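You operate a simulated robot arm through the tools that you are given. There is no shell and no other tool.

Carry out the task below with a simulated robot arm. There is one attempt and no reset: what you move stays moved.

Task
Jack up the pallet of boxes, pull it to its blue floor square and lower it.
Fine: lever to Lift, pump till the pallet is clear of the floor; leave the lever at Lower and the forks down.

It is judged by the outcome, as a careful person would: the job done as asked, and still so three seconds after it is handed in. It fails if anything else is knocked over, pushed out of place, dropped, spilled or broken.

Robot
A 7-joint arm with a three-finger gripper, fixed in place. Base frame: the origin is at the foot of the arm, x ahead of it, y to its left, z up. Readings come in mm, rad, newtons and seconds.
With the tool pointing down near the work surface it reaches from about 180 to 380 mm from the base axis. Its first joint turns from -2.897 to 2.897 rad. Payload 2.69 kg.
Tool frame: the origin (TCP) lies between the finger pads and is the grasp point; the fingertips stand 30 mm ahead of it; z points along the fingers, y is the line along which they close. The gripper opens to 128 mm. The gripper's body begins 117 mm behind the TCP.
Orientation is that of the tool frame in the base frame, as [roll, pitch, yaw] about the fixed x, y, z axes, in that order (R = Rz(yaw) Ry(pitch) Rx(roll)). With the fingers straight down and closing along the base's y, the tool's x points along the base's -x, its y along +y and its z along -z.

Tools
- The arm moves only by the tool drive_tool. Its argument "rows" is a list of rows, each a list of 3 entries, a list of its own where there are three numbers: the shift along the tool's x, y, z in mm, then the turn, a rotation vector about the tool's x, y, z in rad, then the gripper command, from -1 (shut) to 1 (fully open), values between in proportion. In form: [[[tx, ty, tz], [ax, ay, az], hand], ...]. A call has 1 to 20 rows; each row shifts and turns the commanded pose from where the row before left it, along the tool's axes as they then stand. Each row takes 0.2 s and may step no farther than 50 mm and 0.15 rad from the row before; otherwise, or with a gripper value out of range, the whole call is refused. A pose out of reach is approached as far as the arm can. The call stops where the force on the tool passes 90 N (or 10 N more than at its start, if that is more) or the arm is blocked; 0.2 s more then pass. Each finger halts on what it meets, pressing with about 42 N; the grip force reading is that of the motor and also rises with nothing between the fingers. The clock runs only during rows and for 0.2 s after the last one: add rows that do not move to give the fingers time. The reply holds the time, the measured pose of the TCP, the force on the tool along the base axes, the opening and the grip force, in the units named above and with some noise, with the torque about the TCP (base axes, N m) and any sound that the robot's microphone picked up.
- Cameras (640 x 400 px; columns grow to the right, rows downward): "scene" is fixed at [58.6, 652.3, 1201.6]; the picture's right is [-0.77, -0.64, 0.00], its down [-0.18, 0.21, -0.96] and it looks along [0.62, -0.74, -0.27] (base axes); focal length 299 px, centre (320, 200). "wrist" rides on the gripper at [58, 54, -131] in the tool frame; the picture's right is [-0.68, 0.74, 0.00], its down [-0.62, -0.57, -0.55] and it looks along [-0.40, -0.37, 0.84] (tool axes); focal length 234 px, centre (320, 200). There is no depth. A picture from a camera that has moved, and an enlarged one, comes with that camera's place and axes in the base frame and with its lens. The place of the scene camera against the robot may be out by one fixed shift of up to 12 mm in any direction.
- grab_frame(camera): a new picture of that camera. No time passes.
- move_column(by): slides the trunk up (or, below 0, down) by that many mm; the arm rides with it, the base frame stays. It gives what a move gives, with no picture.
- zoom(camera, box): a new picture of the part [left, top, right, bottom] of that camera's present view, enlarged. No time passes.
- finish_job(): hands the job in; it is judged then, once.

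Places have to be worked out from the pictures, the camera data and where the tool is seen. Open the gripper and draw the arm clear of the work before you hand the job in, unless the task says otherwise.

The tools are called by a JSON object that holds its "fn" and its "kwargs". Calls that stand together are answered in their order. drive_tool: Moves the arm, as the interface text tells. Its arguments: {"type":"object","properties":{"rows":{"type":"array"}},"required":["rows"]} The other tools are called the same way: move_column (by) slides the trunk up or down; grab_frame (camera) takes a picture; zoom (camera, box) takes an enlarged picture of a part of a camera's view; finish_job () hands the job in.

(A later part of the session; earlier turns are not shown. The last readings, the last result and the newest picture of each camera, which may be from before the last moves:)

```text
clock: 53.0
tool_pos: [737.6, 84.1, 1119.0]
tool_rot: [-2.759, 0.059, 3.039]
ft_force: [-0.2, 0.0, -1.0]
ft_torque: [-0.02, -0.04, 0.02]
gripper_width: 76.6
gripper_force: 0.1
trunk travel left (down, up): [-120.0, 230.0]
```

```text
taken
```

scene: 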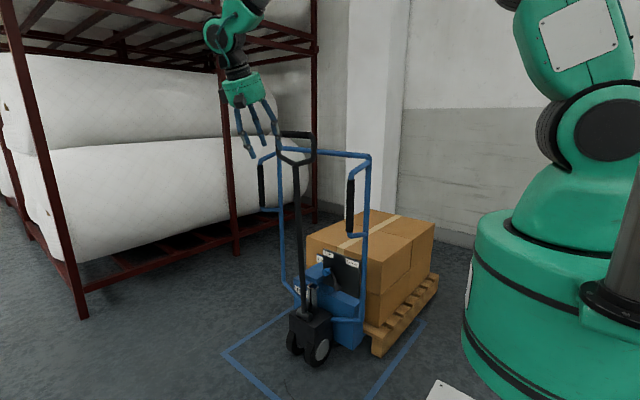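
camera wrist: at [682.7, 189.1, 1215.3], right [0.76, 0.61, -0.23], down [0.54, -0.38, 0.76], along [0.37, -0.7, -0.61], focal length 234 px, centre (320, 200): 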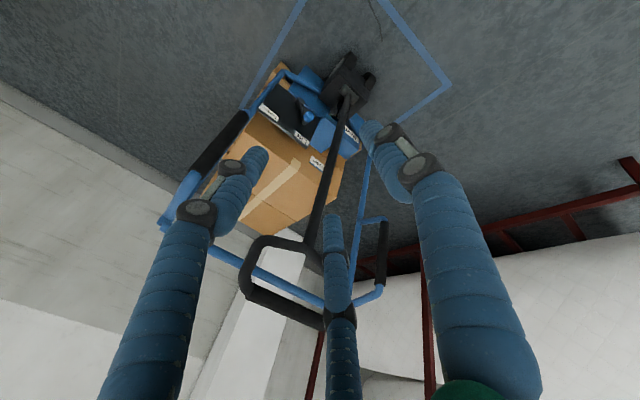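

The tiller sprang back upright on its own, so it has a return spring and only down strokes are needed. From here I can also gauge the pallet against the square.

{"fn": "zoom", "kwargs": {"camera": "wrist", "box": [200, 0, 480, 200]}}

{"fn": "zoom", "kwargs": {"camera": "wrist", "box": [220, 160, 420, 340]}}

{"fn": "zoom", "kwargs": {"camera": "scene", "box": [240, 110, 390, 230]}}

```text
2.00 times, centred on (340, 100) of wrist
camera zoom: at [682.7, 189.1, 1215.3], right [0.76, 0.61, -0.23], down [0.54, -0.38, 0.76], along [0.37, -0.7, -0.61], focal length 468 px, centre (280, 400)
```

zoom: 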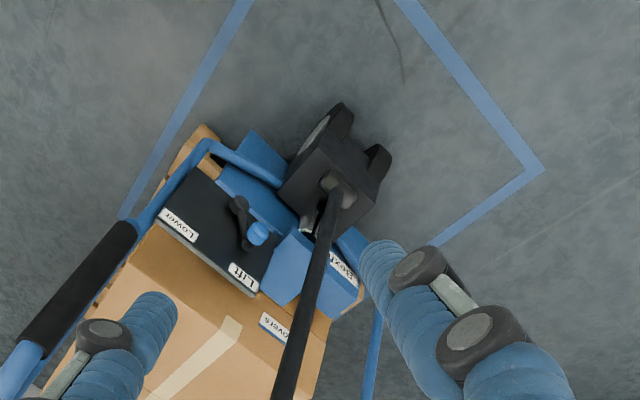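

```text
2.22 times, centred on (320, 250) of wrist
camera zoom: at [682.7, 189.1, 1215.3], right [0.76, 0.61, -0.23], down [0.54, -0.38, 0.76], along [0.37, -0.7, -0.61], focal length 520 px, centre (320, 89)
```

zoom: 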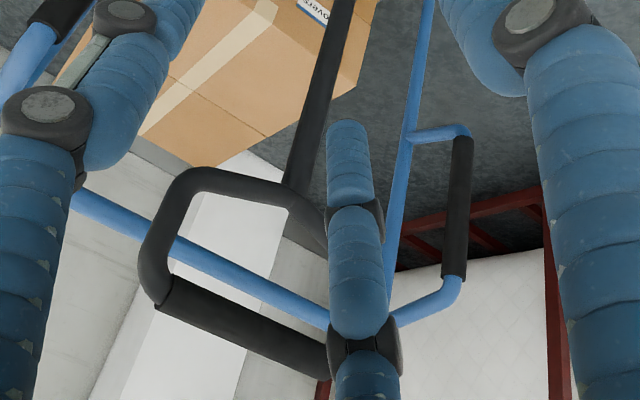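

```text
3.33 times, centred on (315, 170) of scene
camera zoom: at [58.6, 652.3, 1201.6], right [-0.77, -0.64, 0.0], down [-0.18, 0.21, -0.96], along [0.62, -0.74, -0.27], focal length 997 px, centre (337, 300)
```

zoom: 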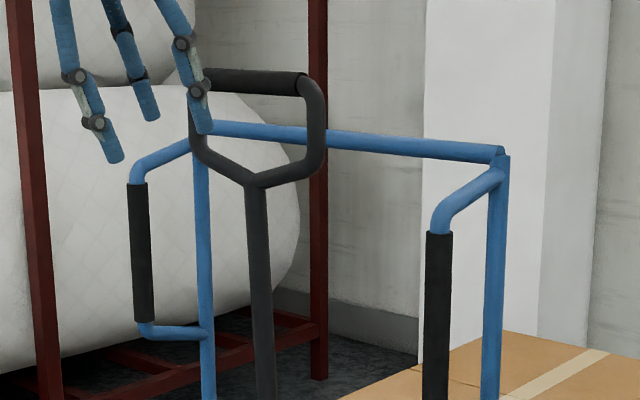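

I need the jack's exact present position after the tiller sprang back, so I zoom on the scene again.

{"fn": "zoom", "kwargs": {"camera": "scene", "box": [300, 210, 460, 370]}}

{"fn": "zoom", "kwargs": {"camera": "scene", "box": [350, 290, 450, 370]}}

```text
2.50 times, centred on (380, 290) of scene
camera zoom: at [58.6, 652.3, 1201.6], right [-0.77, -0.64, 0.0], down [-0.18, 0.21, -0.96], along [0.62, -0.74, -0.27], focal length 748 px, centre (170, -25)
```

zoom: 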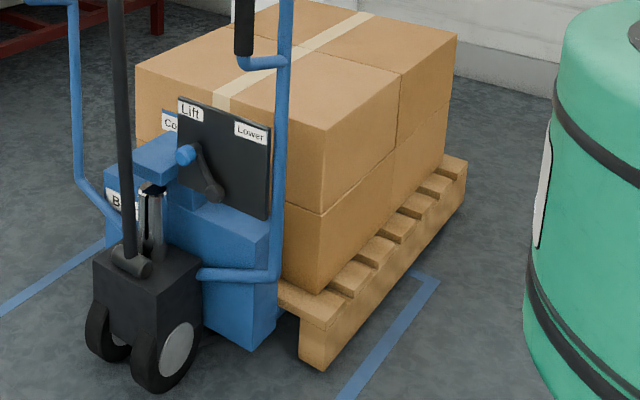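

```text
5.00 times, centred on (400, 330) of scene
camera zoom: at [58.6, 652.3, 1201.6], right [-0.77, -0.64, 0.0], down [-0.18, 0.21, -0.96], along [0.62, -0.74, -0.27], focal length 1495 px, centre (-80, -450)
```

zoom: 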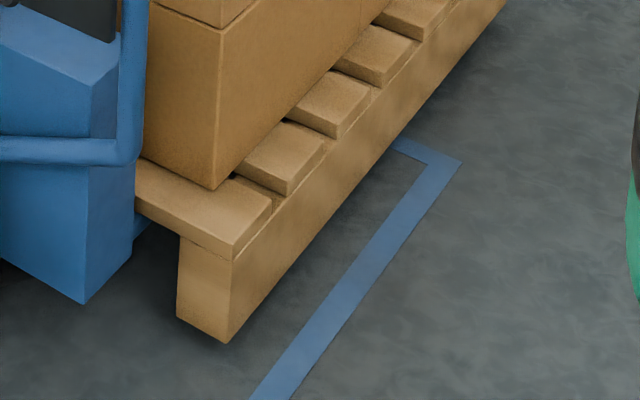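

The pallet is about 170 mm nearer than at the start. I'll do one more proper pump from above, moving the near-vertical tool to a point over the tiller bar.

{"fn": "drive_tool", "kwargs": {"rows": [[[-23.2, -34, 0.5], [0, 0, 0], 0.2], [[-23.2, -34, 0.5], [0, 0, 0], 0.2], [[-23.2, -34, 0.5], [0, 0, 0], 0.2], [[-23.2, -34, 0.5], [0, 0, 0], 0.2], [[-23.2, -34, 0.5], [0, 0, 0], 0.2], [[-23.2, -34, 0.5], [0, 0, 0], 0.2], [[-23.2, -34, 0.5], [0, 0, 0], 0.2], [[-23.2, -34, 0.5], [0, 0, 0], 0.2]]}}

{"fn": "grab_frame", "kwargs": {"camera": "wrist"}}

{"fn": "grab_frame", "kwargs": {"camera": "scene"}}

```text
clock: 54.8
tool_pos: [892.0, -187.3, 1228.8]
tool_rot: [-2.761, 0.063, 3.039]
ft_force: [-0.4, 0.2, -0.2]
ft_torque: [-0.02, 0.0, 0.0]
gripper_width: 76.9
gripper_force: 0.1
trunk travel left (down, up): [-120.0, 230.0]
```

```text
taken
camera wrist: at [837.3, -81.2, 1326.4], right [0.76, 0.61, -0.23], down [0.53, -0.38, 0.76], along [0.37, -0.7, -0.61], focal length 234 px, centre (320, 200)
```

wrist: 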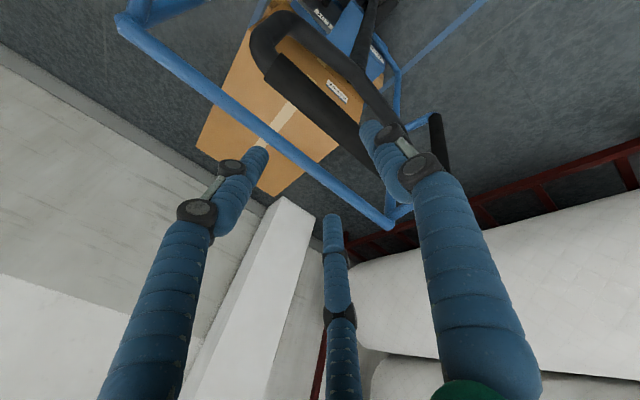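

```text
taken
```

scene: 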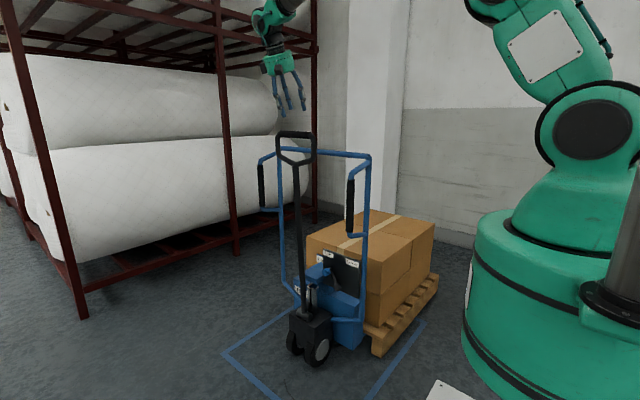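

The near-vertical pose is reachable. Intersecting two views puts the bar at y≈-208, z≈1115, so the jack has moved about 196 mm in all. I descend so the fingers straddle the bar.

{"fn": "drive_tool", "kwargs": {"rows": [[[0.9, 4.8, 21], [0, 0, 0], 0.2], [[0.9, 4.8, 21], [0, 0, 0], 0.2], [[0.9, 4.8, 21], [0, 0, 0], 0.2], [[0.9, 4.8, 21], [0, 0, 0], 0.2]]}}

{"fn": "grab_frame", "kwargs": {"camera": "wrist"}}

{"fn": "zoom", "kwargs": {"camera": "scene", "box": [240, 80, 360, 180]}}

```text
clock: 55.8
tool_pos: [889.3, -200.7, 1145.7]
tool_rot: [-2.76, 0.069, 3.038]
ft_force: [-0.5, -5.5, 6.4]
ft_torque: [0.77, 0.15, 0.02]
gripper_width: 83.3
gripper_force: 3.9
trunk travel left (down, up): [-120.0, 230.0]
```

```text
taken
camera wrist: at [835.3, -95.6, 1242.0], right [0.76, 0.61, -0.23], down [0.53, -0.38, 0.76], along [0.38, -0.7, -0.61], focal length 234 px, centre (320, 200)
```

wrist: 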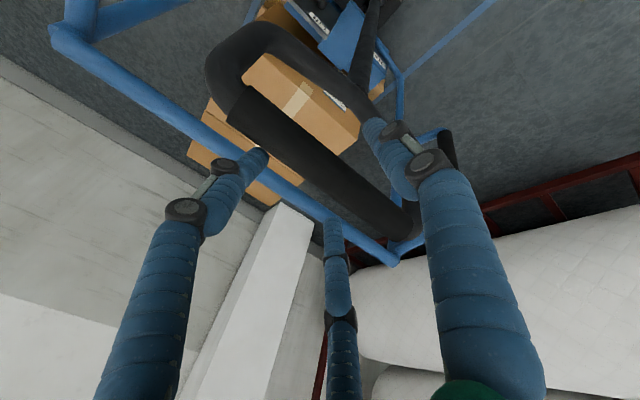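

```text
4.00 times, centred on (300, 130) of scene
camera zoom: at [58.6, 652.3, 1201.6], right [-0.77, -0.64, 0.0], down [-0.18, 0.21, -0.96], along [0.62, -0.74, -0.27], focal length 1196 px, centre (400, 480)
```

zoom: 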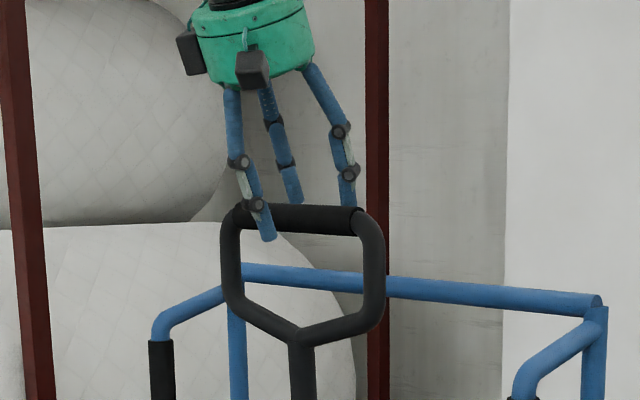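

The contact pattern makes sense now: this hand is really three digits about 120° apart, with one on the +y side and two on the -y side, so the bar must sit off-centre. I back off, tilt the tool further over the bar so the two -y digits press down on it, and re-approach.

{"fn": "drive_tool", "kwargs": {"rows": [[[0, 0, -35], [0, 0, 0], 0.2], [[0, 0, -35], [0, 0, 0], 0.3], [[0, 0, 0], [0.129, -0.0152, -0.0021], 0.3], [[0, 0, 0], [0.129, -0.0152, -0.0021], 0.3], [[0, 0, 0], [0.129, -0.0152, -0.0021], 0.3], [[0, 0, 0], [0.129, -0.0152, -0.0021], 0.3], [[3, 20, -11], [0, 0, 0], 0.3], [[3, 20, -11], [0, 0, 0], 0.3], [[0, 0, 0], [0, 0, 0], 0.3]]}}

{"fn": "grab_frame", "kwargs": {"camera": "wrist"}}

{"fn": "zoom", "kwargs": {"camera": "scene", "box": [240, 70, 360, 170]}}

```text
clock: 57.8
tool_pos: [885.2, -131.6, 1189.1]
tool_rot: [-2.239, 0.107, 3.082]
ft_force: [0.2, -0.3, -0.4]
ft_torque: [-0.04, 0.01, -0.06]
gripper_width: 83.1
gripper_force: 0.1
trunk travel left (down, up): [-120.0, 230.0]
```

```text
taken
camera wrist: at [831.3, 8.3, 1220.3], right [0.76, 0.41, -0.5], down [0.53, 0.05, 0.84], along [0.37, -0.91, -0.18], focal length 234 px, centre (320, 200)
```

wrist: 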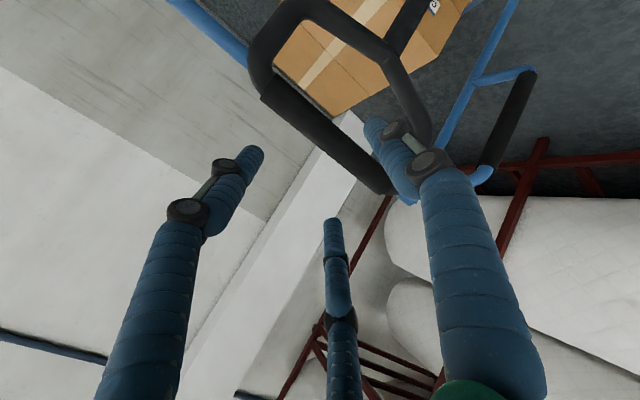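

```text
4.00 times, centred on (300, 120) of scene
camera zoom: at [58.6, 652.3, 1201.6], right [-0.77, -0.64, 0.0], down [-0.18, 0.21, -0.96], along [0.62, -0.74, -0.27], focal length 1196 px, centre (400, 520)
```

zoom: 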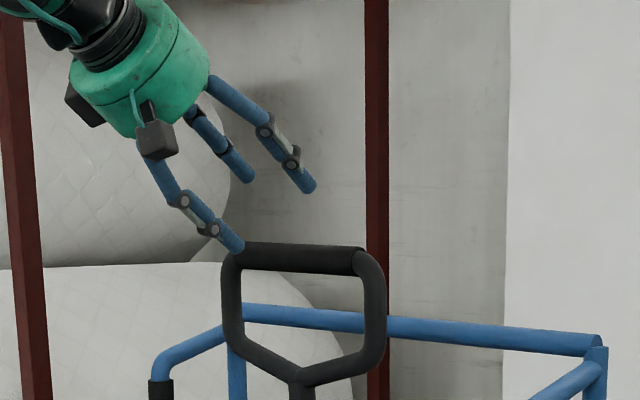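

The tool pose looks right, with the two upper digits set to pass over the bar and the lower one in front of it. I advance while shifting slightly so the bar lands in the gap.

{"fn": "drive_tool", "kwargs": {"rows": [[[0, -4, 20], [0, 0, 0], 0.4], [[0, -4, 20], [0, 0, 0], 0.4], [[0, 0, 20], [0, 0, 0], 0.4]]}}

{"fn": "grab_frame", "kwargs": {"camera": "wrist"}}

{"fn": "zoom", "kwargs": {"camera": "scene", "box": [240, 80, 360, 180]}}

```text
clock: 58.6
tool_pos: [887.1, -183.8, 1159.9]
tool_rot: [-2.238, 0.107, 3.082]
ft_force: [0.6, -0.3, 0.4]
ft_torque: [0.03, 0.01, 0.03]
gripper_width: 89.3
gripper_force: 0.0
trunk travel left (down, up): [-120.0, 230.0]
```

```text
taken
camera wrist: at [832.4, -44.5, 1191.3], right [0.76, 0.41, -0.5], down [0.53, 0.05, 0.84], along [0.37, -0.91, -0.18], focal length 234 px, centre (320, 200)
```

wrist: 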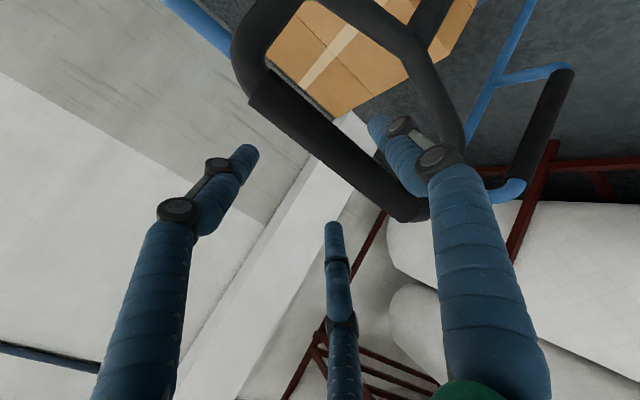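

```text
4.00 times, centred on (300, 130) of scene
camera zoom: at [58.6, 652.3, 1201.6], right [-0.77, -0.64, 0.0], down [-0.18, 0.21, -0.96], along [0.62, -0.74, -0.27], focal length 1196 px, centre (400, 480)
```

zoom: 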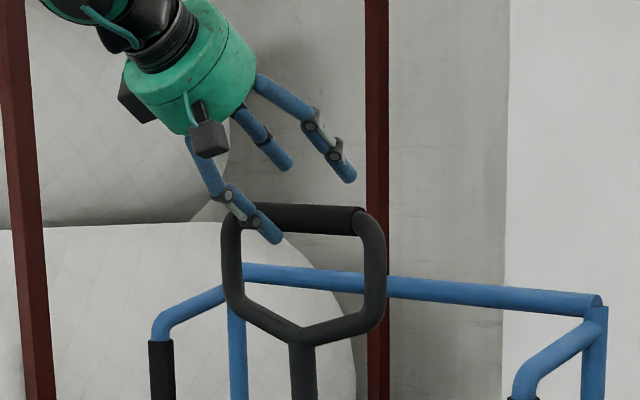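

The lower digit is in front of the bar and the other two are above it. I advance 40 mm more, then start pressing down along the arc.

{"fn": "drive_tool", "kwargs": {"rows": [[[0, 0, 20], [0, 0, 0], 0.4], [[0, 0, 20], [0, 0, 0], 0.4], [[0, 0, 0], [0, 0, 0], 0.3]]}}

{"fn": "grab_frame", "kwargs": {"camera": "wrist"}}

{"fn": "zoom", "kwargs": {"camera": "scene", "box": [240, 80, 360, 180]}}

```text
clock: 59.4
tool_pos: [887.7, -216.3, 1135.4]
tool_rot: [-2.242, 0.107, 3.082]
ft_force: [-0.5, 0.5, -0.6]
ft_torque: [0.02, 0.02, 0.02]
gripper_width: 83.2
gripper_force: 0.3
trunk travel left (down, up): [-120.0, 230.0]
```

```text
taken
camera wrist: at [833.1, -77.0, 1166.6], right [0.76, 0.41, -0.5], down [0.53, 0.05, 0.84], along [0.37, -0.91, -0.18], focal length 234 px, centre (320, 200)
```

wrist: 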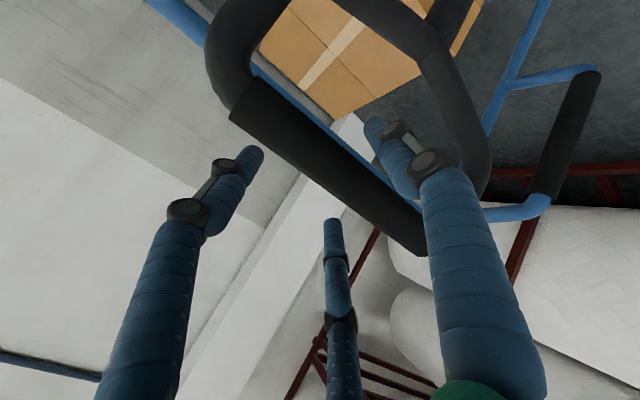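

```text
4.00 times, centred on (300, 130) of scene
camera zoom: at [58.6, 652.3, 1201.6], right [-0.77, -0.64, 0.0], down [-0.18, 0.21, -0.96], along [0.62, -0.74, -0.27], focal length 1196 px, centre (400, 480)
```

zoom: 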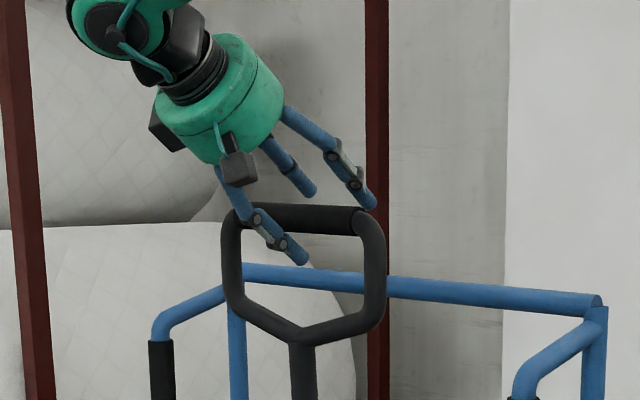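

Everything is clear and straddling properly. I start the pump stroke along the arc, with the tilted digits pushing the bar forward and down.

{"fn": "drive_tool", "kwargs": {"rows": [[[1.9, 19.0, -21.9], [0, 0, 0], 0.3], [[2.0, 19.8, -21.3], [0, 0, 0], 0.3], [[2.1, 20.4, -20.6], [0, 0, 0], 0.3], [[2.2, 21.2, -19.8], [0, 0, 0], 0.3], [[2.3, 21.8, -19.0], [0, 0, 0], 0.3], [[2.4, 22.5, -18.3], [0, 0, 0], 0.3], [[2.5, 23.1, -17.5], [0, 0, 0], 0.3]]}}

{"fn": "grab_frame", "kwargs": {"camera": "wrist"}}

{"fn": "zoom", "kwargs": {"camera": "scene", "box": [200, 100, 460, 370]}}

```text
clock: 61.0
tool_pos: [889.4, -13.8, 1110.2]
tool_rot: [-2.24, 0.115, 3.083]
ft_force: [12.6, 1.9, 69.6]
ft_torque: [-1.64, 3.85, -0.13]
gripper_width: 101.1
gripper_force: 13.5
trunk travel left (down, up): [-120.0, 230.0]
```

```text
taken
camera wrist: at [834.7, 125.7, 1140.5], right [0.76, 0.41, -0.5], down [0.53, 0.05, 0.85], along [0.38, -0.91, -0.18], focal length 234 px, centre (320, 200)
```

wrist: 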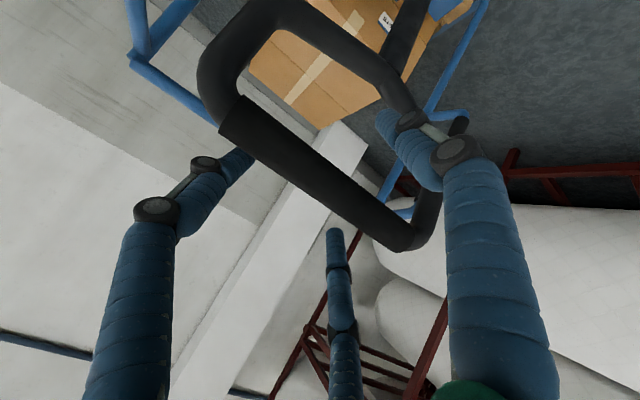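

```text
1.48 times, centred on (330, 235) of scene
camera zoom: at [58.6, 652.3, 1201.6], right [-0.77, -0.64, 0.0], down [-0.18, 0.21, -0.96], along [0.62, -0.74, -0.27], focal length 443 px, centre (305, 148)
```

zoom: 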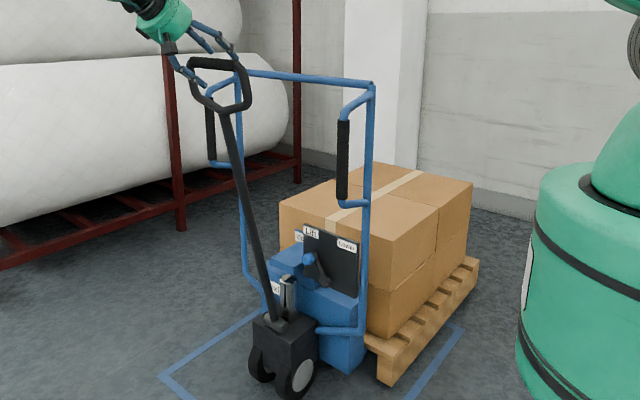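

The digits are now pressing the bar down at about 70 N at 12° of lean, and the force needed drops as the lean increases. I continue in smaller steps with a bit more forward motion.

{"fn": "drive_tool", "kwargs": {"rows": [[[1.3, 11.0, -10], [0, 0, 0], 0.3], [[1.3, 11.2, -9.5], [0, 0, 0], 0.3], [[1.3, 11.6, -9], [0, 0, 0], 0.3], [[1.3, 11.6, -9], [0, 0, 0], 0.3]]}}

{"fn": "grab_frame", "kwargs": {"camera": "wrist"}}

{"fn": "zoom", "kwargs": {"camera": "scene", "box": [200, 100, 460, 370]}}

```text
clock: 62.0
tool_pos: [885.8, 42.2, 1087.5]
tool_rot: [-2.241, 0.105, 3.083]
ft_force: [2.2, -1.0, 42.1]
ft_torque: [-1.63, 2.31, 0.45]
gripper_width: 100.9
gripper_force: 10.8
trunk travel left (down, up): [-120.0, 230.0]
```

```text
taken
camera wrist: at [832.6, 182.2, 1119.9], right [0.76, 0.41, -0.5], down [0.53, 0.05, 0.84], along [0.37, -0.91, -0.18], focal length 234 px, centre (320, 200)
```

wrist: 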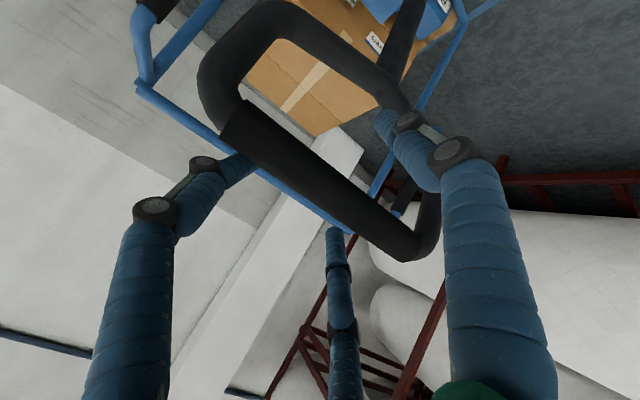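

```text
1.48 times, centred on (330, 235) of scene
camera zoom: at [58.6, 652.3, 1201.6], right [-0.77, -0.64, 0.0], down [-0.18, 0.21, -0.96], along [0.62, -0.74, -0.27], focal length 443 px, centre (305, 148)
```

zoom: 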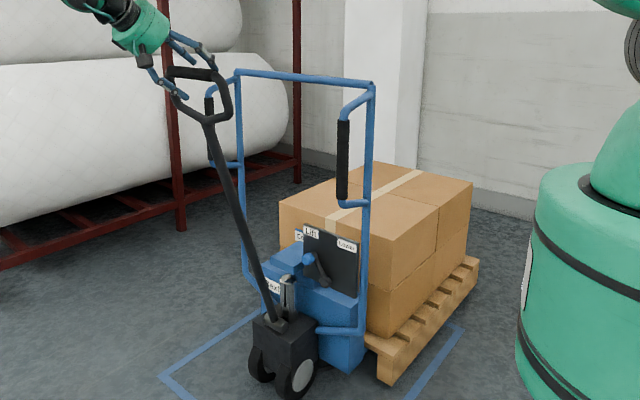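

The force has fallen to 42 N, the tiller is leaning further and the jack is holding still, so this is pumping properly. I continue the stroke.

{"fn": "drive_tool", "kwargs": {"rows": [[[1.9, 17.9, -12.2], [0, 0, 0], 0.3], [[2.0, 18.4, -11.5], [0, 0, 0], 0.3], [[2.1, 18.8, -10.8], [0, 0, 0], 0.3], [[2.1, 19.2, -10.2], [0, 0, 0], 0.3], [[2.2, 19.5, -9.5], [0, 0, 0], 0.3], [[2.2, 19.7, -8.8], [0, 0, 0], 0.3]]}}

{"fn": "grab_frame", "kwargs": {"camera": "wrist"}}

{"fn": "zoom", "kwargs": {"camera": "scene", "box": [200, 100, 460, 370]}}

{"fn": "zoom", "kwargs": {"camera": "scene", "box": [300, 210, 460, 370]}}

```text
clock: 63.4
tool_pos: [888.7, 164.4, 1040.3]
tool_rot: [-2.241, 0.107, 3.084]
ft_force: [-4.8, 1.6, 22.9]
ft_torque: [-0.41, 1.15, -0.29]
gripper_width: 95.4
gripper_force: 7.6
trunk travel left (down, up): [-120.0, 230.0]
```

```text
taken
camera wrist: at [833.4, 304.7, 1071.9], right [0.76, 0.41, -0.5], down [0.53, 0.05, 0.85], along [0.37, -0.91, -0.18], focal length 234 px, centre (320, 200)
```

wrist: 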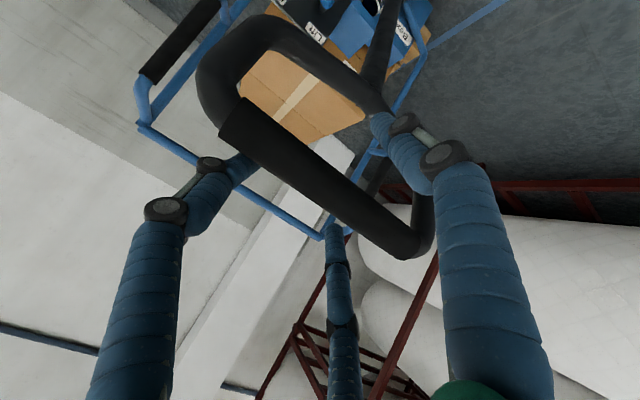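

```text
1.48 times, centred on (330, 235) of scene
camera zoom: at [58.6, 652.3, 1201.6], right [-0.77, -0.64, 0.0], down [-0.18, 0.21, -0.96], along [0.62, -0.74, -0.27], focal length 443 px, centre (305, 148)
```

zoom: 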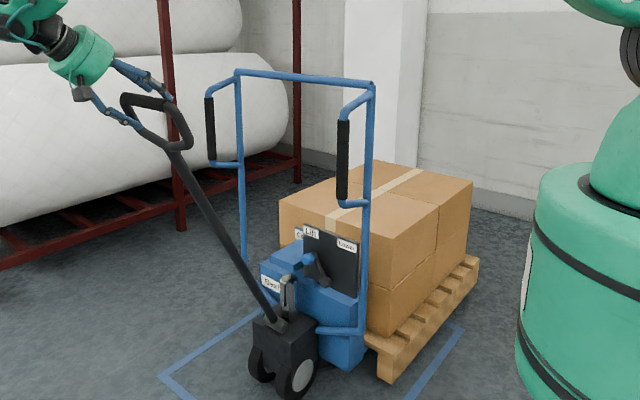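

```text
2.50 times, centred on (380, 290) of scene
camera zoom: at [58.6, 652.3, 1201.6], right [-0.77, -0.64, 0.0], down [-0.18, 0.21, -0.96], along [0.62, -0.74, -0.27], focal length 748 px, centre (170, -25)
```

zoom: 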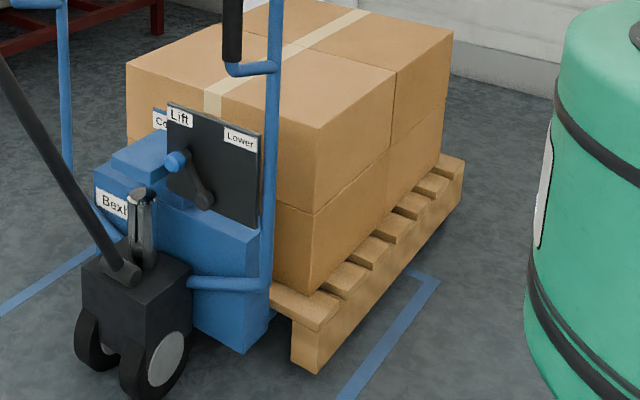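

The tiller is at about 27° and the pallet has visibly risen; the corner geometry suggests 20–30 mm of clearance. I ease the tiller back up under control and then withdraw from it.

{"fn": "drive_tool", "kwargs": {"rows": [[[-2.2, -19.7, 8.8], [0, 0, 0], 0.3], [[-2.2, -19.5, 9.5], [0, 0, 0], 0.3], [[-2.1, -19.2, 10.2], [0, 0, 0], 0.3], [[-2.1, -18.8, 10.8], [0, 0, 0], 0.3], [[-2.0, -18.4, 11.5], [0, 0, 0], 0.3], [[-1.9, -17.9, 12.2], [0, 0, 0], 0.3], [[-2.6, -23.2, 18], [0, 0, 0], 0.3], [[-2.6, -22.2, 19.5], [0, 0, 0], 0.3], [[-2.5, -23.1, 17.5], [0, 0, 0], 0.3], [[-2.4, -22.5, 18.3], [0, 0, 0], 0.3], [[-2.3, -21.8, 19.0], [0, 0, 0], 0.3]]}}

{"fn": "grab_frame", "kwargs": {"camera": "wrist"}}

{"fn": "zoom", "kwargs": {"camera": "scene", "box": [200, 100, 460, 370]}}

```text
clock: 65.8
tool_pos: [885.9, -100.3, 1120.5]
tool_rot: [-2.239, 0.107, 3.082]
ft_force: [-0.6, -8.7, 1.4]
ft_torque: [-0.02, 0.07, 0.39]
gripper_width: 83.2
gripper_force: 0.2
trunk travel left (down, up): [-120.0, 230.0]
```

```text
taken
camera wrist: at [831.7, 39.7, 1152.9], right [0.76, 0.41, -0.5], down [0.53, 0.05, 0.84], along [0.37, -0.91, -0.18], focal length 234 px, centre (320, 200)
```

wrist: 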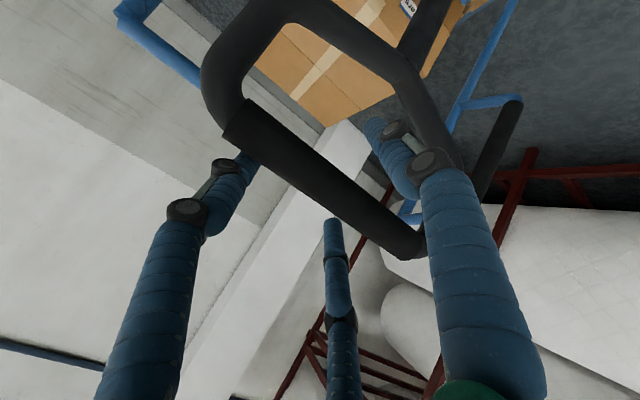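

```text
1.48 times, centred on (330, 235) of scene
camera zoom: at [58.6, 652.3, 1201.6], right [-0.77, -0.64, 0.0], down [-0.18, 0.21, -0.96], along [0.62, -0.74, -0.27], focal length 443 px, centre (305, 148)
```

zoom: 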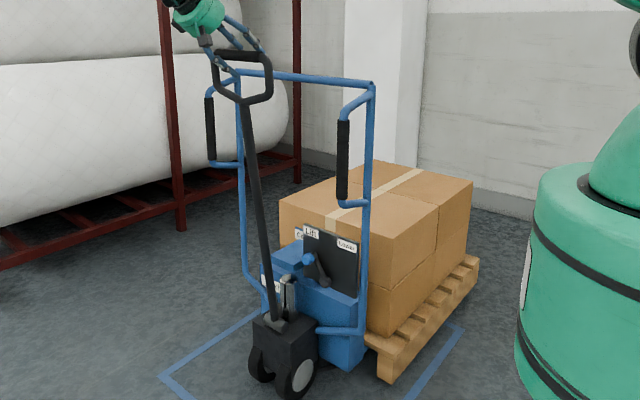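

The tiller is nearly upright again and the jack stayed put. I check the pallet's foot clearance closely before deciding on another stroke.

{"fn": "zoom", "kwargs": {"camera": "scene", "box": [350, 290, 450, 370]}}

{"fn": "zoom", "kwargs": {"camera": "scene", "box": [270, 280, 370, 370]}}

```text
5.00 times, centred on (400, 330) of scene
camera zoom: at [58.6, 652.3, 1201.6], right [-0.77, -0.64, 0.0], down [-0.18, 0.21, -0.96], along [0.62, -0.74, -0.27], focal length 1495 px, centre (-80, -450)
```

zoom: 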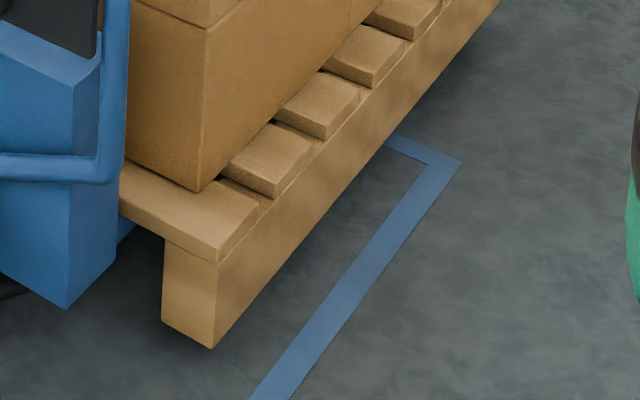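

```text
4.44 times, centred on (320, 325) of scene
camera zoom: at [58.6, 652.3, 1201.6], right [-0.77, -0.64, 0.0], down [-0.18, 0.21, -0.96], along [0.62, -0.74, -0.27], focal length 1329 px, centre (320, -356)
```

zoom: 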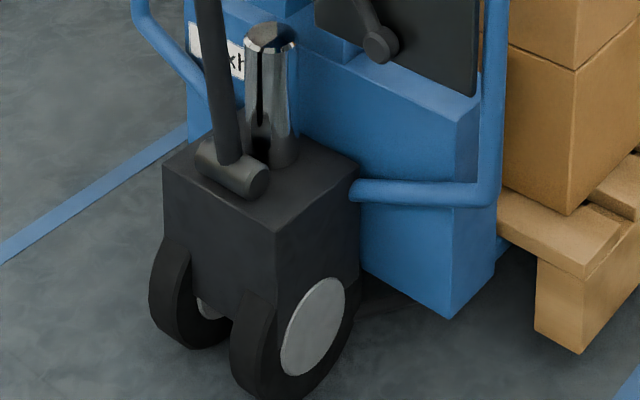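

The clearance looks like about 20 mm, but my margin of error is large, so I do one more full pump stroke with the same motion.

{"fn": "drive_tool", "kwargs": {"rows": [[[1.2, 10.9, -9.5], [0, 0, 0], 0.3], [[1.2, 10.9, -9.5], [0, 0, 0], 0.3], [[1.2, 11.2, -9.1], [0, 0, 0], 0.3], [[1.2, 11.2, -9.1], [0, 0, 0], 0.3], [[1.25, 11.5, -8.7], [0, 0, 0], 0.3], [[1.25, 11.5, -8.7], [0, 0, 0], 0.3], [[1.3, 11.1, -9.7], [0, 0, 0], 0.3], [[1.3, 11.1, -9.7], [0, 0, 0], 0.3], [[1.3, 11.6, -9.0], [0, 0, 0], 0.3], [[1.3, 11.6, -9.0], [0, 0, 0], 0.3], [[1.9, 17.9, -12.2], [0, 0, 0], 0.3], [[2.0, 18.4, -11.5], [0, 0, 0], 0.3], [[2.1, 18.8, -10.8], [0, 0, 0], 0.3], [[2.1, 19.2, -10.2], [0, 0, 0], 0.3], [[2.2, 19.5, -9.5], [0, 0, 0], 0.3], [[2.2, 19.7, -8.8], [0, 0, 0], 0.3], [[2.3, 20.1, -8.2], [0, 0, 0], 0.3]]}}

{"fn": "zoom", "kwargs": {"camera": "scene", "box": [200, 100, 460, 370]}}

{"fn": "zoom", "kwargs": {"camera": "scene", "box": [350, 290, 450, 370]}}

```text
clock: 69.4
tool_pos: [885.5, 181.0, 1024.0]
tool_rot: [-2.241, 0.102, 3.082]
ft_force: [-3.9, -2.7, 22.4]
ft_torque: [-0.39, 1.25, 0.03]
gripper_width: 96.5
gripper_force: 6.6
trunk travel left (down, up): [-120.0, 230.0]
```

```text
1.48 times, centred on (330, 235) of scene
camera zoom: at [58.6, 652.3, 1201.6], right [-0.77, -0.64, 0.0], down [-0.18, 0.21, -0.96], along [0.62, -0.74, -0.27], focal length 443 px, centre (305, 148)
```

zoom: 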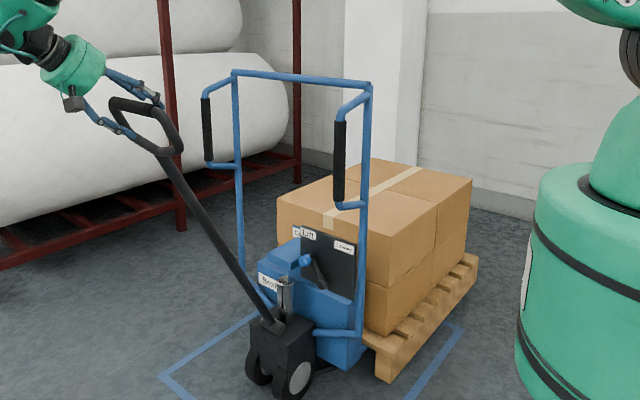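

```text
5.00 times, centred on (400, 330) of scene
camera zoom: at [58.6, 652.3, 1201.6], right [-0.77, -0.64, 0.0], down [-0.18, 0.21, -0.96], along [0.62, -0.74, -0.27], focal length 1495 px, centre (-80, -450)
```

zoom: 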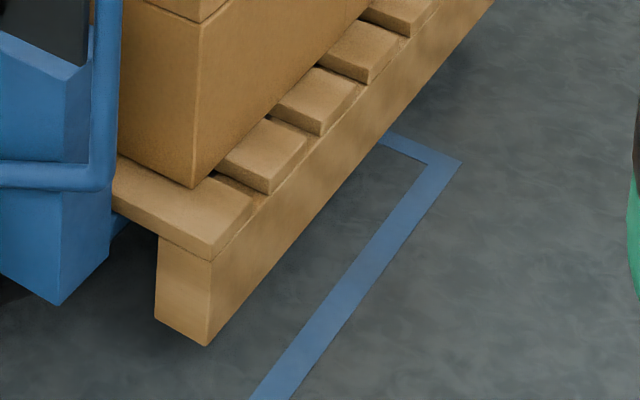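

The pallet is clearly well off the floor now. I ease the tiller back up and withdraw the tool from the handle.

{"fn": "drive_tool", "kwargs": {"rows": [[[-2.3, -20.1, 8.2], [0, 0, 0], 0.3], [[-2.2, -19.7, 8.8], [0, 0, 0], 0.3], [[-2.2, -19.5, 9.5], [0, 0, 0], 0.3], [[-2.1, -19.2, 10.2], [0, 0, 0], 0.3], [[-2.1, -18.8, 10.8], [0, 0, 0], 0.3], [[-2.0, -18.4, 11.5], [0, 0, 0], 0.3], [[-1.9, -17.9, 12.2], [0, 0, 0], 0.3], [[-2.6, -23.2, 18], [0, 0, 0], 0.3], [[-2.6, -22.2, 19.4], [0, 0, 0], 0.3], [[-2.5, -23.0, 17.4], [0, 0, 0], 0.3], [[-2.4, -22.4, 18.2], [0, 0, 0], 0.3], [[-2.4, -21.8, 19.0], [0, 0, 0], 0.3], [[0, 0, -45], [0, 0, 0], 0.3], [[0, 0, -45], [0, 0, 0], 0.3], [[0, 0, -45], [0, 0, 0], 0.3]]}}

{"fn": "grab_frame", "kwargs": {"camera": "wrist"}}

{"fn": "grab_frame", "kwargs": {"camera": "scene"}}

```text
clock: 72.6
tool_pos: [885.5, 9.1, 1203.2]
tool_rot: [-2.24, 0.104, 3.082]
ft_force: [0.1, 0.8, 0.0]
ft_torque: [0.02, 0.0, 0.01]
gripper_width: 83.3
gripper_force: 0.1
trunk travel left (down, up): [-120.0, 230.0]
```

```text
taken
camera wrist: at [831.7, 148.9, 1234.9], right [0.76, 0.41, -0.5], down [0.53, 0.05, 0.84], along [0.37, -0.91, -0.18], focal length 234 px, centre (320, 200)
```

wrist: 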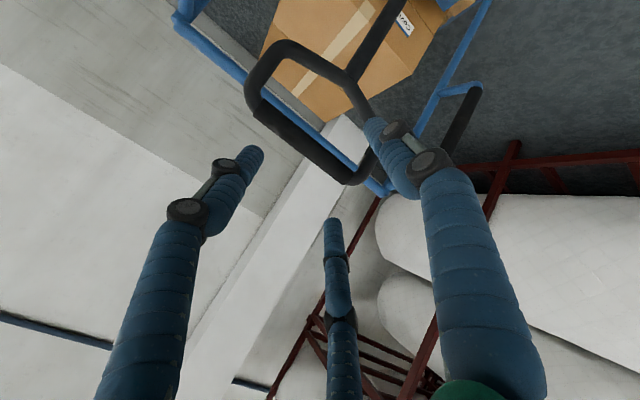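

```text
taken
```

scene: 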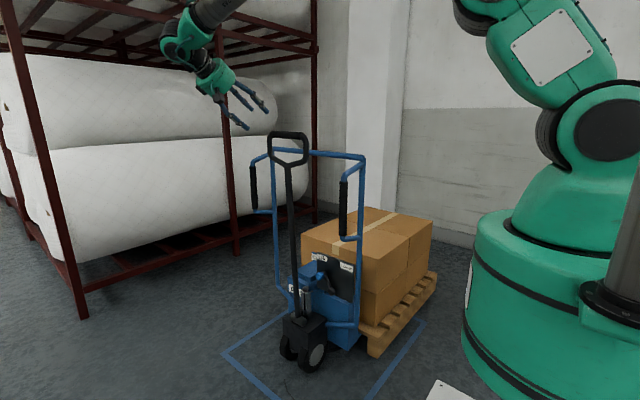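

Now I measure the pallet against the square for the pull distance.

{"fn": "zoom", "kwargs": {"camera": "scene", "box": [340, 250, 460, 370]}}

{"fn": "zoom", "kwargs": {"camera": "scene", "box": [230, 120, 390, 260]}}

{"fn": "zoom", "kwargs": {"camera": "scene", "box": [210, 290, 340, 400]}}

```text
3.33 times, centred on (400, 310) of scene
camera zoom: at [58.6, 652.3, 1201.6], right [-0.77, -0.64, 0.0], down [-0.18, 0.21, -0.96], along [0.62, -0.74, -0.27], focal length 997 px, centre (53, -167)
```

zoom: 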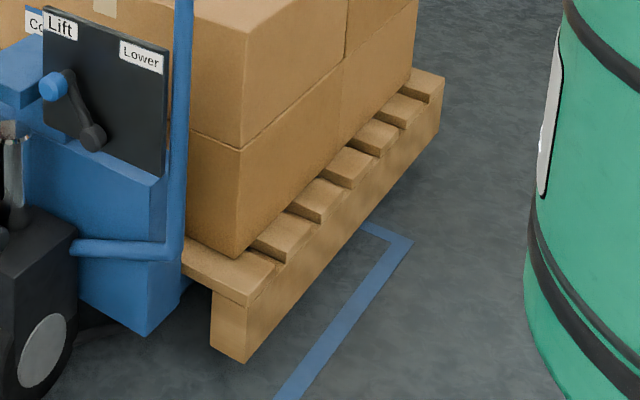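

```text
2.86 times, centred on (310, 190) of scene
camera zoom: at [58.6, 652.3, 1201.6], right [-0.77, -0.64, 0.0], down [-0.18, 0.21, -0.96], along [0.62, -0.74, -0.27], focal length 854 px, centre (349, 229)
```

zoom: 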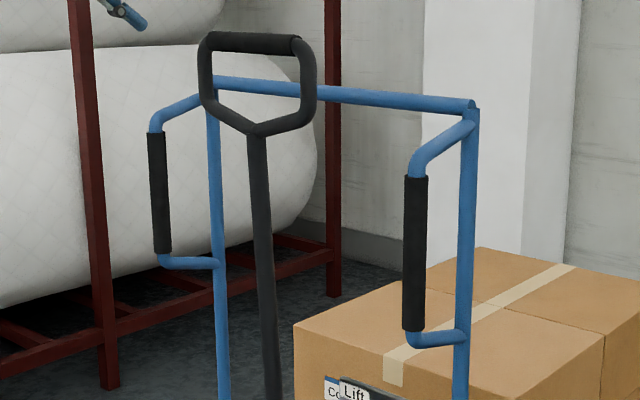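

```text
3.64 times, centred on (275, 345) of scene
camera zoom: at [58.6, 652.3, 1201.6], right [-0.77, -0.64, 0.0], down [-0.18, 0.21, -0.96], along [0.62, -0.74, -0.27], focal length 1088 px, centre (484, -327)
```

zoom: 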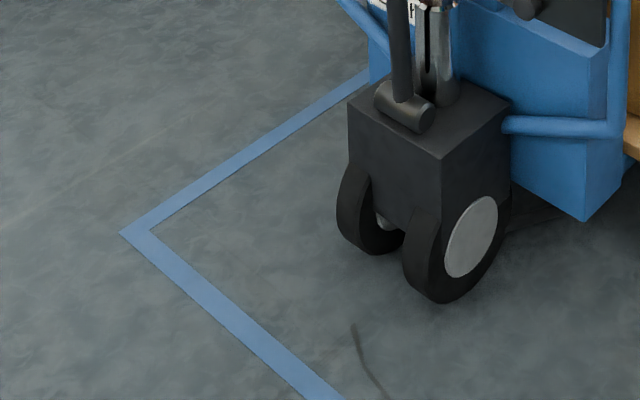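

Relative to the square, the pallet must go about another 407 mm along +y; it's well within the square's width. I'll pull on the rigid frame's top bar rather than the tiller. First I swing the tool to vertical and shift toward x≈765, beside the tiller loop.

{"fn": "drive_tool", "kwargs": {"rows": [[[0, 0, 0], [-0.1489, 0.0181, 0.0029], 0.3], [[0, 0, 0], [-0.1489, 0.0181, 0.0029], 0.3], [[0, 0, 0], [-0.1489, 0.0181, 0.0029], 0.3], [[0, 0, 0], [-0.1489, 0.0181, 0.0029], 0.3], [[0, 0, 0], [-0.1489, 0.0181, 0.0029], 0.4], [[0, 0, 0], [-0.1489, 0.0181, 0.0029], 0.5], [[40, 0, 0], [0, 0, 0], 0.56], [[40, 0, 0], [0, 0, 0], 0.56], [[40, 0, 0], [0, 0, 0], 0.56]]}}

{"fn": "grab_frame", "kwargs": {"camera": "wrist"}}

```text
clock: 74.6
tool_pos: [765.3, 18.3, 1197.3]
tool_rot: [-2.879, 0.052, 3.031]
ft_force: [-0.3, -0.5, 0.3]
ft_torque: [-0.01, -0.01, -0.01]
gripper_width: 99.6
gripper_force: 0.2
out of reach, approached as far as the arm can: row 5, 6
trunk travel left (down, up): [-120.0, 230.0]
```

```text
taken
camera wrist: at [711.6, 111.4, 1305.8], right [0.76, 0.63, -0.16], down [0.53, -0.47, 0.71], along [0.37, -0.62, -0.69], focal length 234 px, centre (320, 200)
```

wrist: 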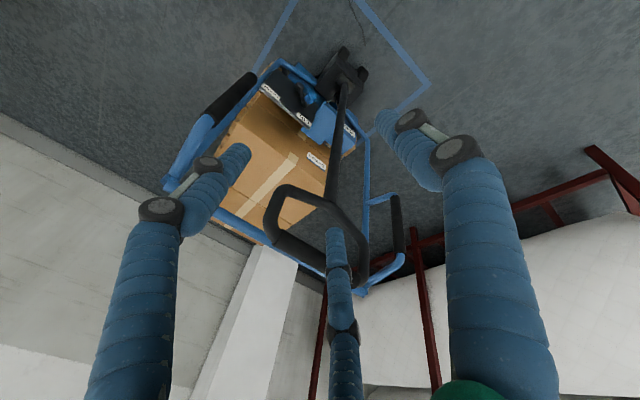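

From this view the frame's top bar is at y≈-305, z≈1045, spanning x≈652–1135. I move over it at x≈757, staying above and beside the tiller loop.

{"fn": "drive_tool", "kwargs": {"rows": [[[-3, -37.3, 10.2], [0, 0, 0], 0.56], [[-3, -37.3, 10.2], [0, 0, 0], 0.56], [[-3, -37.3, 10.2], [0, 0, 0], 0.56], [[-3, -37.3, 10.2], [0, 0, 0], 0.56], [[-3, -37.3, 10.2], [0, 0, 0], 0.56], [[-3, -37.3, 10.2], [0, 0, 0], 0.56], [[-3, -37.3, 10.2], [0, 0, 0], 0.56], [[-3, -37.3, 10.2], [0, 0, 0], 0.56]]}}

{"fn": "grab_frame", "kwargs": {"camera": "wrist"}}

{"fn": "zoom", "kwargs": {"camera": "scene", "box": [240, 80, 400, 200]}}

```text
clock: 76.4
tool_pos: [748.2, -226.7, 1168.5]
tool_rot: [-2.848, 0.061, 3.004]
ft_force: [-0.4, 0.6, -0.4]
ft_torque: [-0.06, 0.06, -0.03]
gripper_width: 99.8
gripper_force: 0.1
out of reach, approached as far as the arm can: row 6, 7, 8
trunk travel left (down, up): [-120.0, 230.0]
```

```text
taken
camera wrist: at [695.8, -128.9, 1273.4], right [0.78, 0.6, -0.17], down [0.51, -0.46, 0.73], along [0.36, -0.65, -0.67], focal length 234 px, centre (320, 200)
```

wrist: 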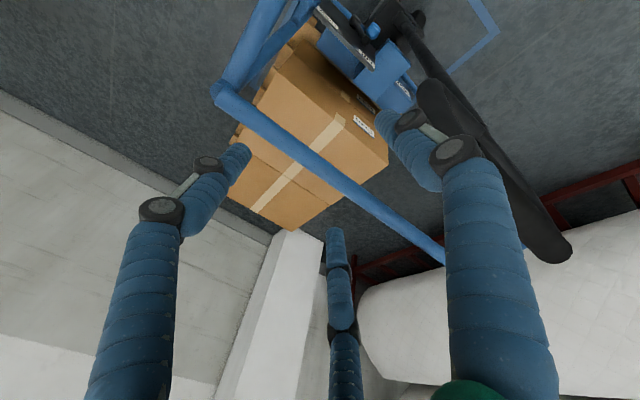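

```text
3.33 times, centred on (320, 140) of scene
camera zoom: at [58.6, 652.3, 1201.6], right [-0.77, -0.64, 0.0], down [-0.18, 0.21, -0.96], along [0.62, -0.74, -0.27], focal length 997 px, centre (320, 400)
```

zoom: 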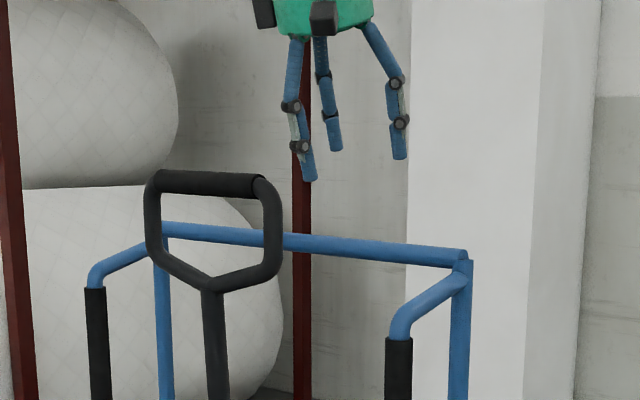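

I hit a mild wrist limit again, so I yaw the tool slightly (which also suits the three-digit layout) and continue to a point just above the top bar.

{"fn": "drive_tool", "kwargs": {"rows": [[[0, 0, 0], [0.0073, 0.035, 0.1146], 0.56], [[-2.5, -23.2, 21.4], [0, 0, 0], 0.56], [[-2.5, -23.2, 21.4], [0, 0, 0], 0.56], [[0, 0, 0], [0, 0, 0], 0.56]]}}

{"fn": "grab_frame", "kwargs": {"camera": "wrist"}}

{"fn": "zoom", "kwargs": {"camera": "scene", "box": [240, 80, 400, 200]}}

```text
clock: 77.4
tool_pos: [742.2, -282.5, 1143.4]
tool_rot: [-2.876, 0.05, 2.908]
ft_force: [0.2, -0.3, -0.4]
ft_torque: [0.08, 0.02, 0.02]
gripper_width: 100.2
gripper_force: 0.0
trunk travel left (down, up): [-120.0, 230.0]
```

```text
taken
camera wrist: at [699.6, -184.3, 1251.6], right [0.83, 0.53, -0.16], down [0.47, -0.53, 0.71], along [0.29, -0.66, -0.69], focal length 234 px, centre (320, 200)
```

wrist: 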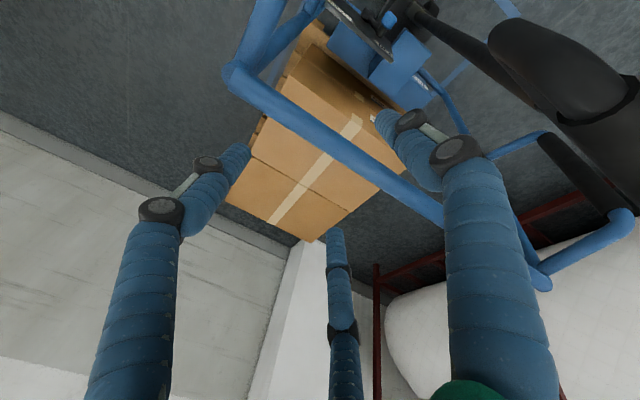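

```text
3.33 times, centred on (320, 140) of scene
camera zoom: at [58.6, 652.3, 1201.6], right [-0.77, -0.64, 0.0], down [-0.18, 0.21, -0.96], along [0.62, -0.74, -0.27], focal length 997 px, centre (320, 400)
```

zoom: 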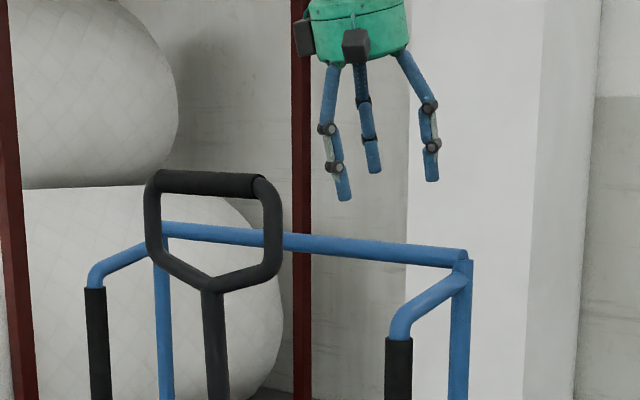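

The bar lies about 95 mm below the TCP, close to where the gap between the digits will pass. I descend 70 mm and re-check.

{"fn": "drive_tool", "kwargs": {"rows": [[[0, -3, 24], [0, 0, 0], 0.56], [[0, -3, 24], [0, 0, 0], 0.56], [[0, 0, 22], [0, 0, 0], 0.56], [[0, 0, 0], [0, 0, 0], 0.56]]}}

{"fn": "grab_frame", "kwargs": {"camera": "wrist"}}

{"fn": "zoom", "kwargs": {"camera": "scene", "box": [280, 100, 400, 190]}}

```text
clock: 78.4
tool_pos: [740.2, -309.6, 1078.2]
tool_rot: [-2.878, 0.046, 2.911]
ft_force: [0.3, 0.2, -0.1]
ft_torque: [-0.02, 0.02, 0.0]
gripper_width: 99.7
gripper_force: 0.0
trunk travel left (down, up): [-120.0, 230.0]
```

```text
taken
camera wrist: at [696.9, -210.5, 1186.6], right [0.83, 0.54, -0.16], down [0.47, -0.53, 0.71], along [0.29, -0.66, -0.69], focal length 234 px, centre (320, 200)
```

wrist: 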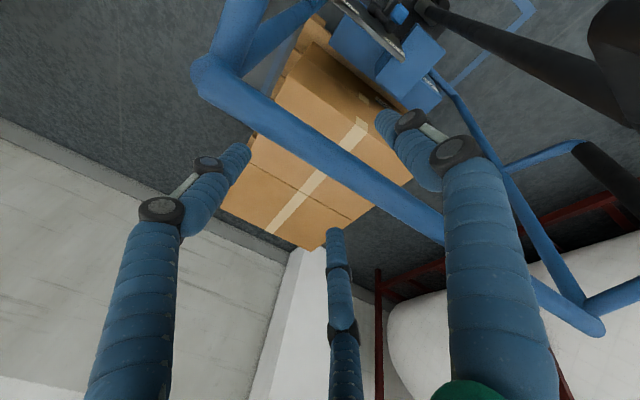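

```text
4.44 times, centred on (340, 145) of scene
camera zoom: at [58.6, 652.3, 1201.6], right [-0.77, -0.64, 0.0], down [-0.18, 0.21, -0.96], along [0.62, -0.74, -0.27], focal length 1329 px, centre (231, 444)
```

zoom: 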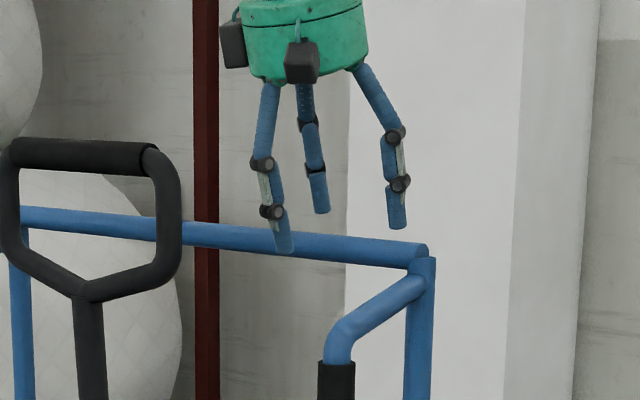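

The digits straddle the bar as intended. I descend another 30 mm and then close gently around it.

{"fn": "drive_tool", "kwargs": {"rows": [[[0, 0, 15], [0, 0, 0], 0.56], [[0, 0, 15], [0, 0, 0], 0.56], [[0, 0, 0], [0, 0, 0], 0.3], [[0, 0, 0], [0, 0, 0], 0.1], [[0, 0, 0], [0, 0, 0], 0.1]]}}

{"fn": "grab_frame", "kwargs": {"camera": "wrist"}}

{"fn": "zoom", "kwargs": {"camera": "scene", "box": [280, 100, 400, 190]}}

```text
clock: 79.6
tool_pos: [740.7, -315.7, 1051.4]
tool_rot: [-2.88, 0.05, 2.912]
ft_force: [0.2, -1.2, -0.4]
ft_torque: [0.01, 0.02, 0.0]
gripper_width: 70.5
gripper_force: 0.0
trunk travel left (down, up): [-120.0, 230.0]
```

```text
taken
camera wrist: at [697.6, -217.5, 1158.6], right [0.83, 0.54, -0.16], down [0.47, -0.53, 0.71], along [0.29, -0.66, -0.69], focal length 234 px, centre (320, 200)
```

wrist: 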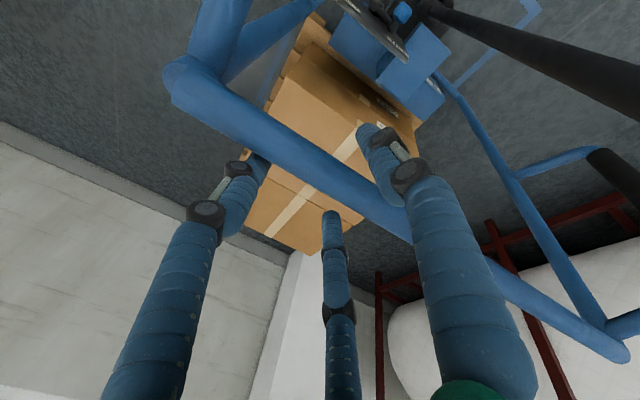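

```text
4.44 times, centred on (340, 145) of scene
camera zoom: at [58.6, 652.3, 1201.6], right [-0.77, -0.64, 0.0], down [-0.18, 0.21, -0.96], along [0.62, -0.74, -0.27], focal length 1329 px, centre (231, 444)
```

zoom: 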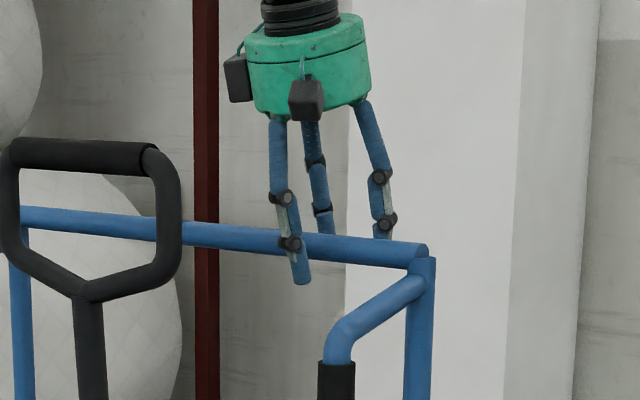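

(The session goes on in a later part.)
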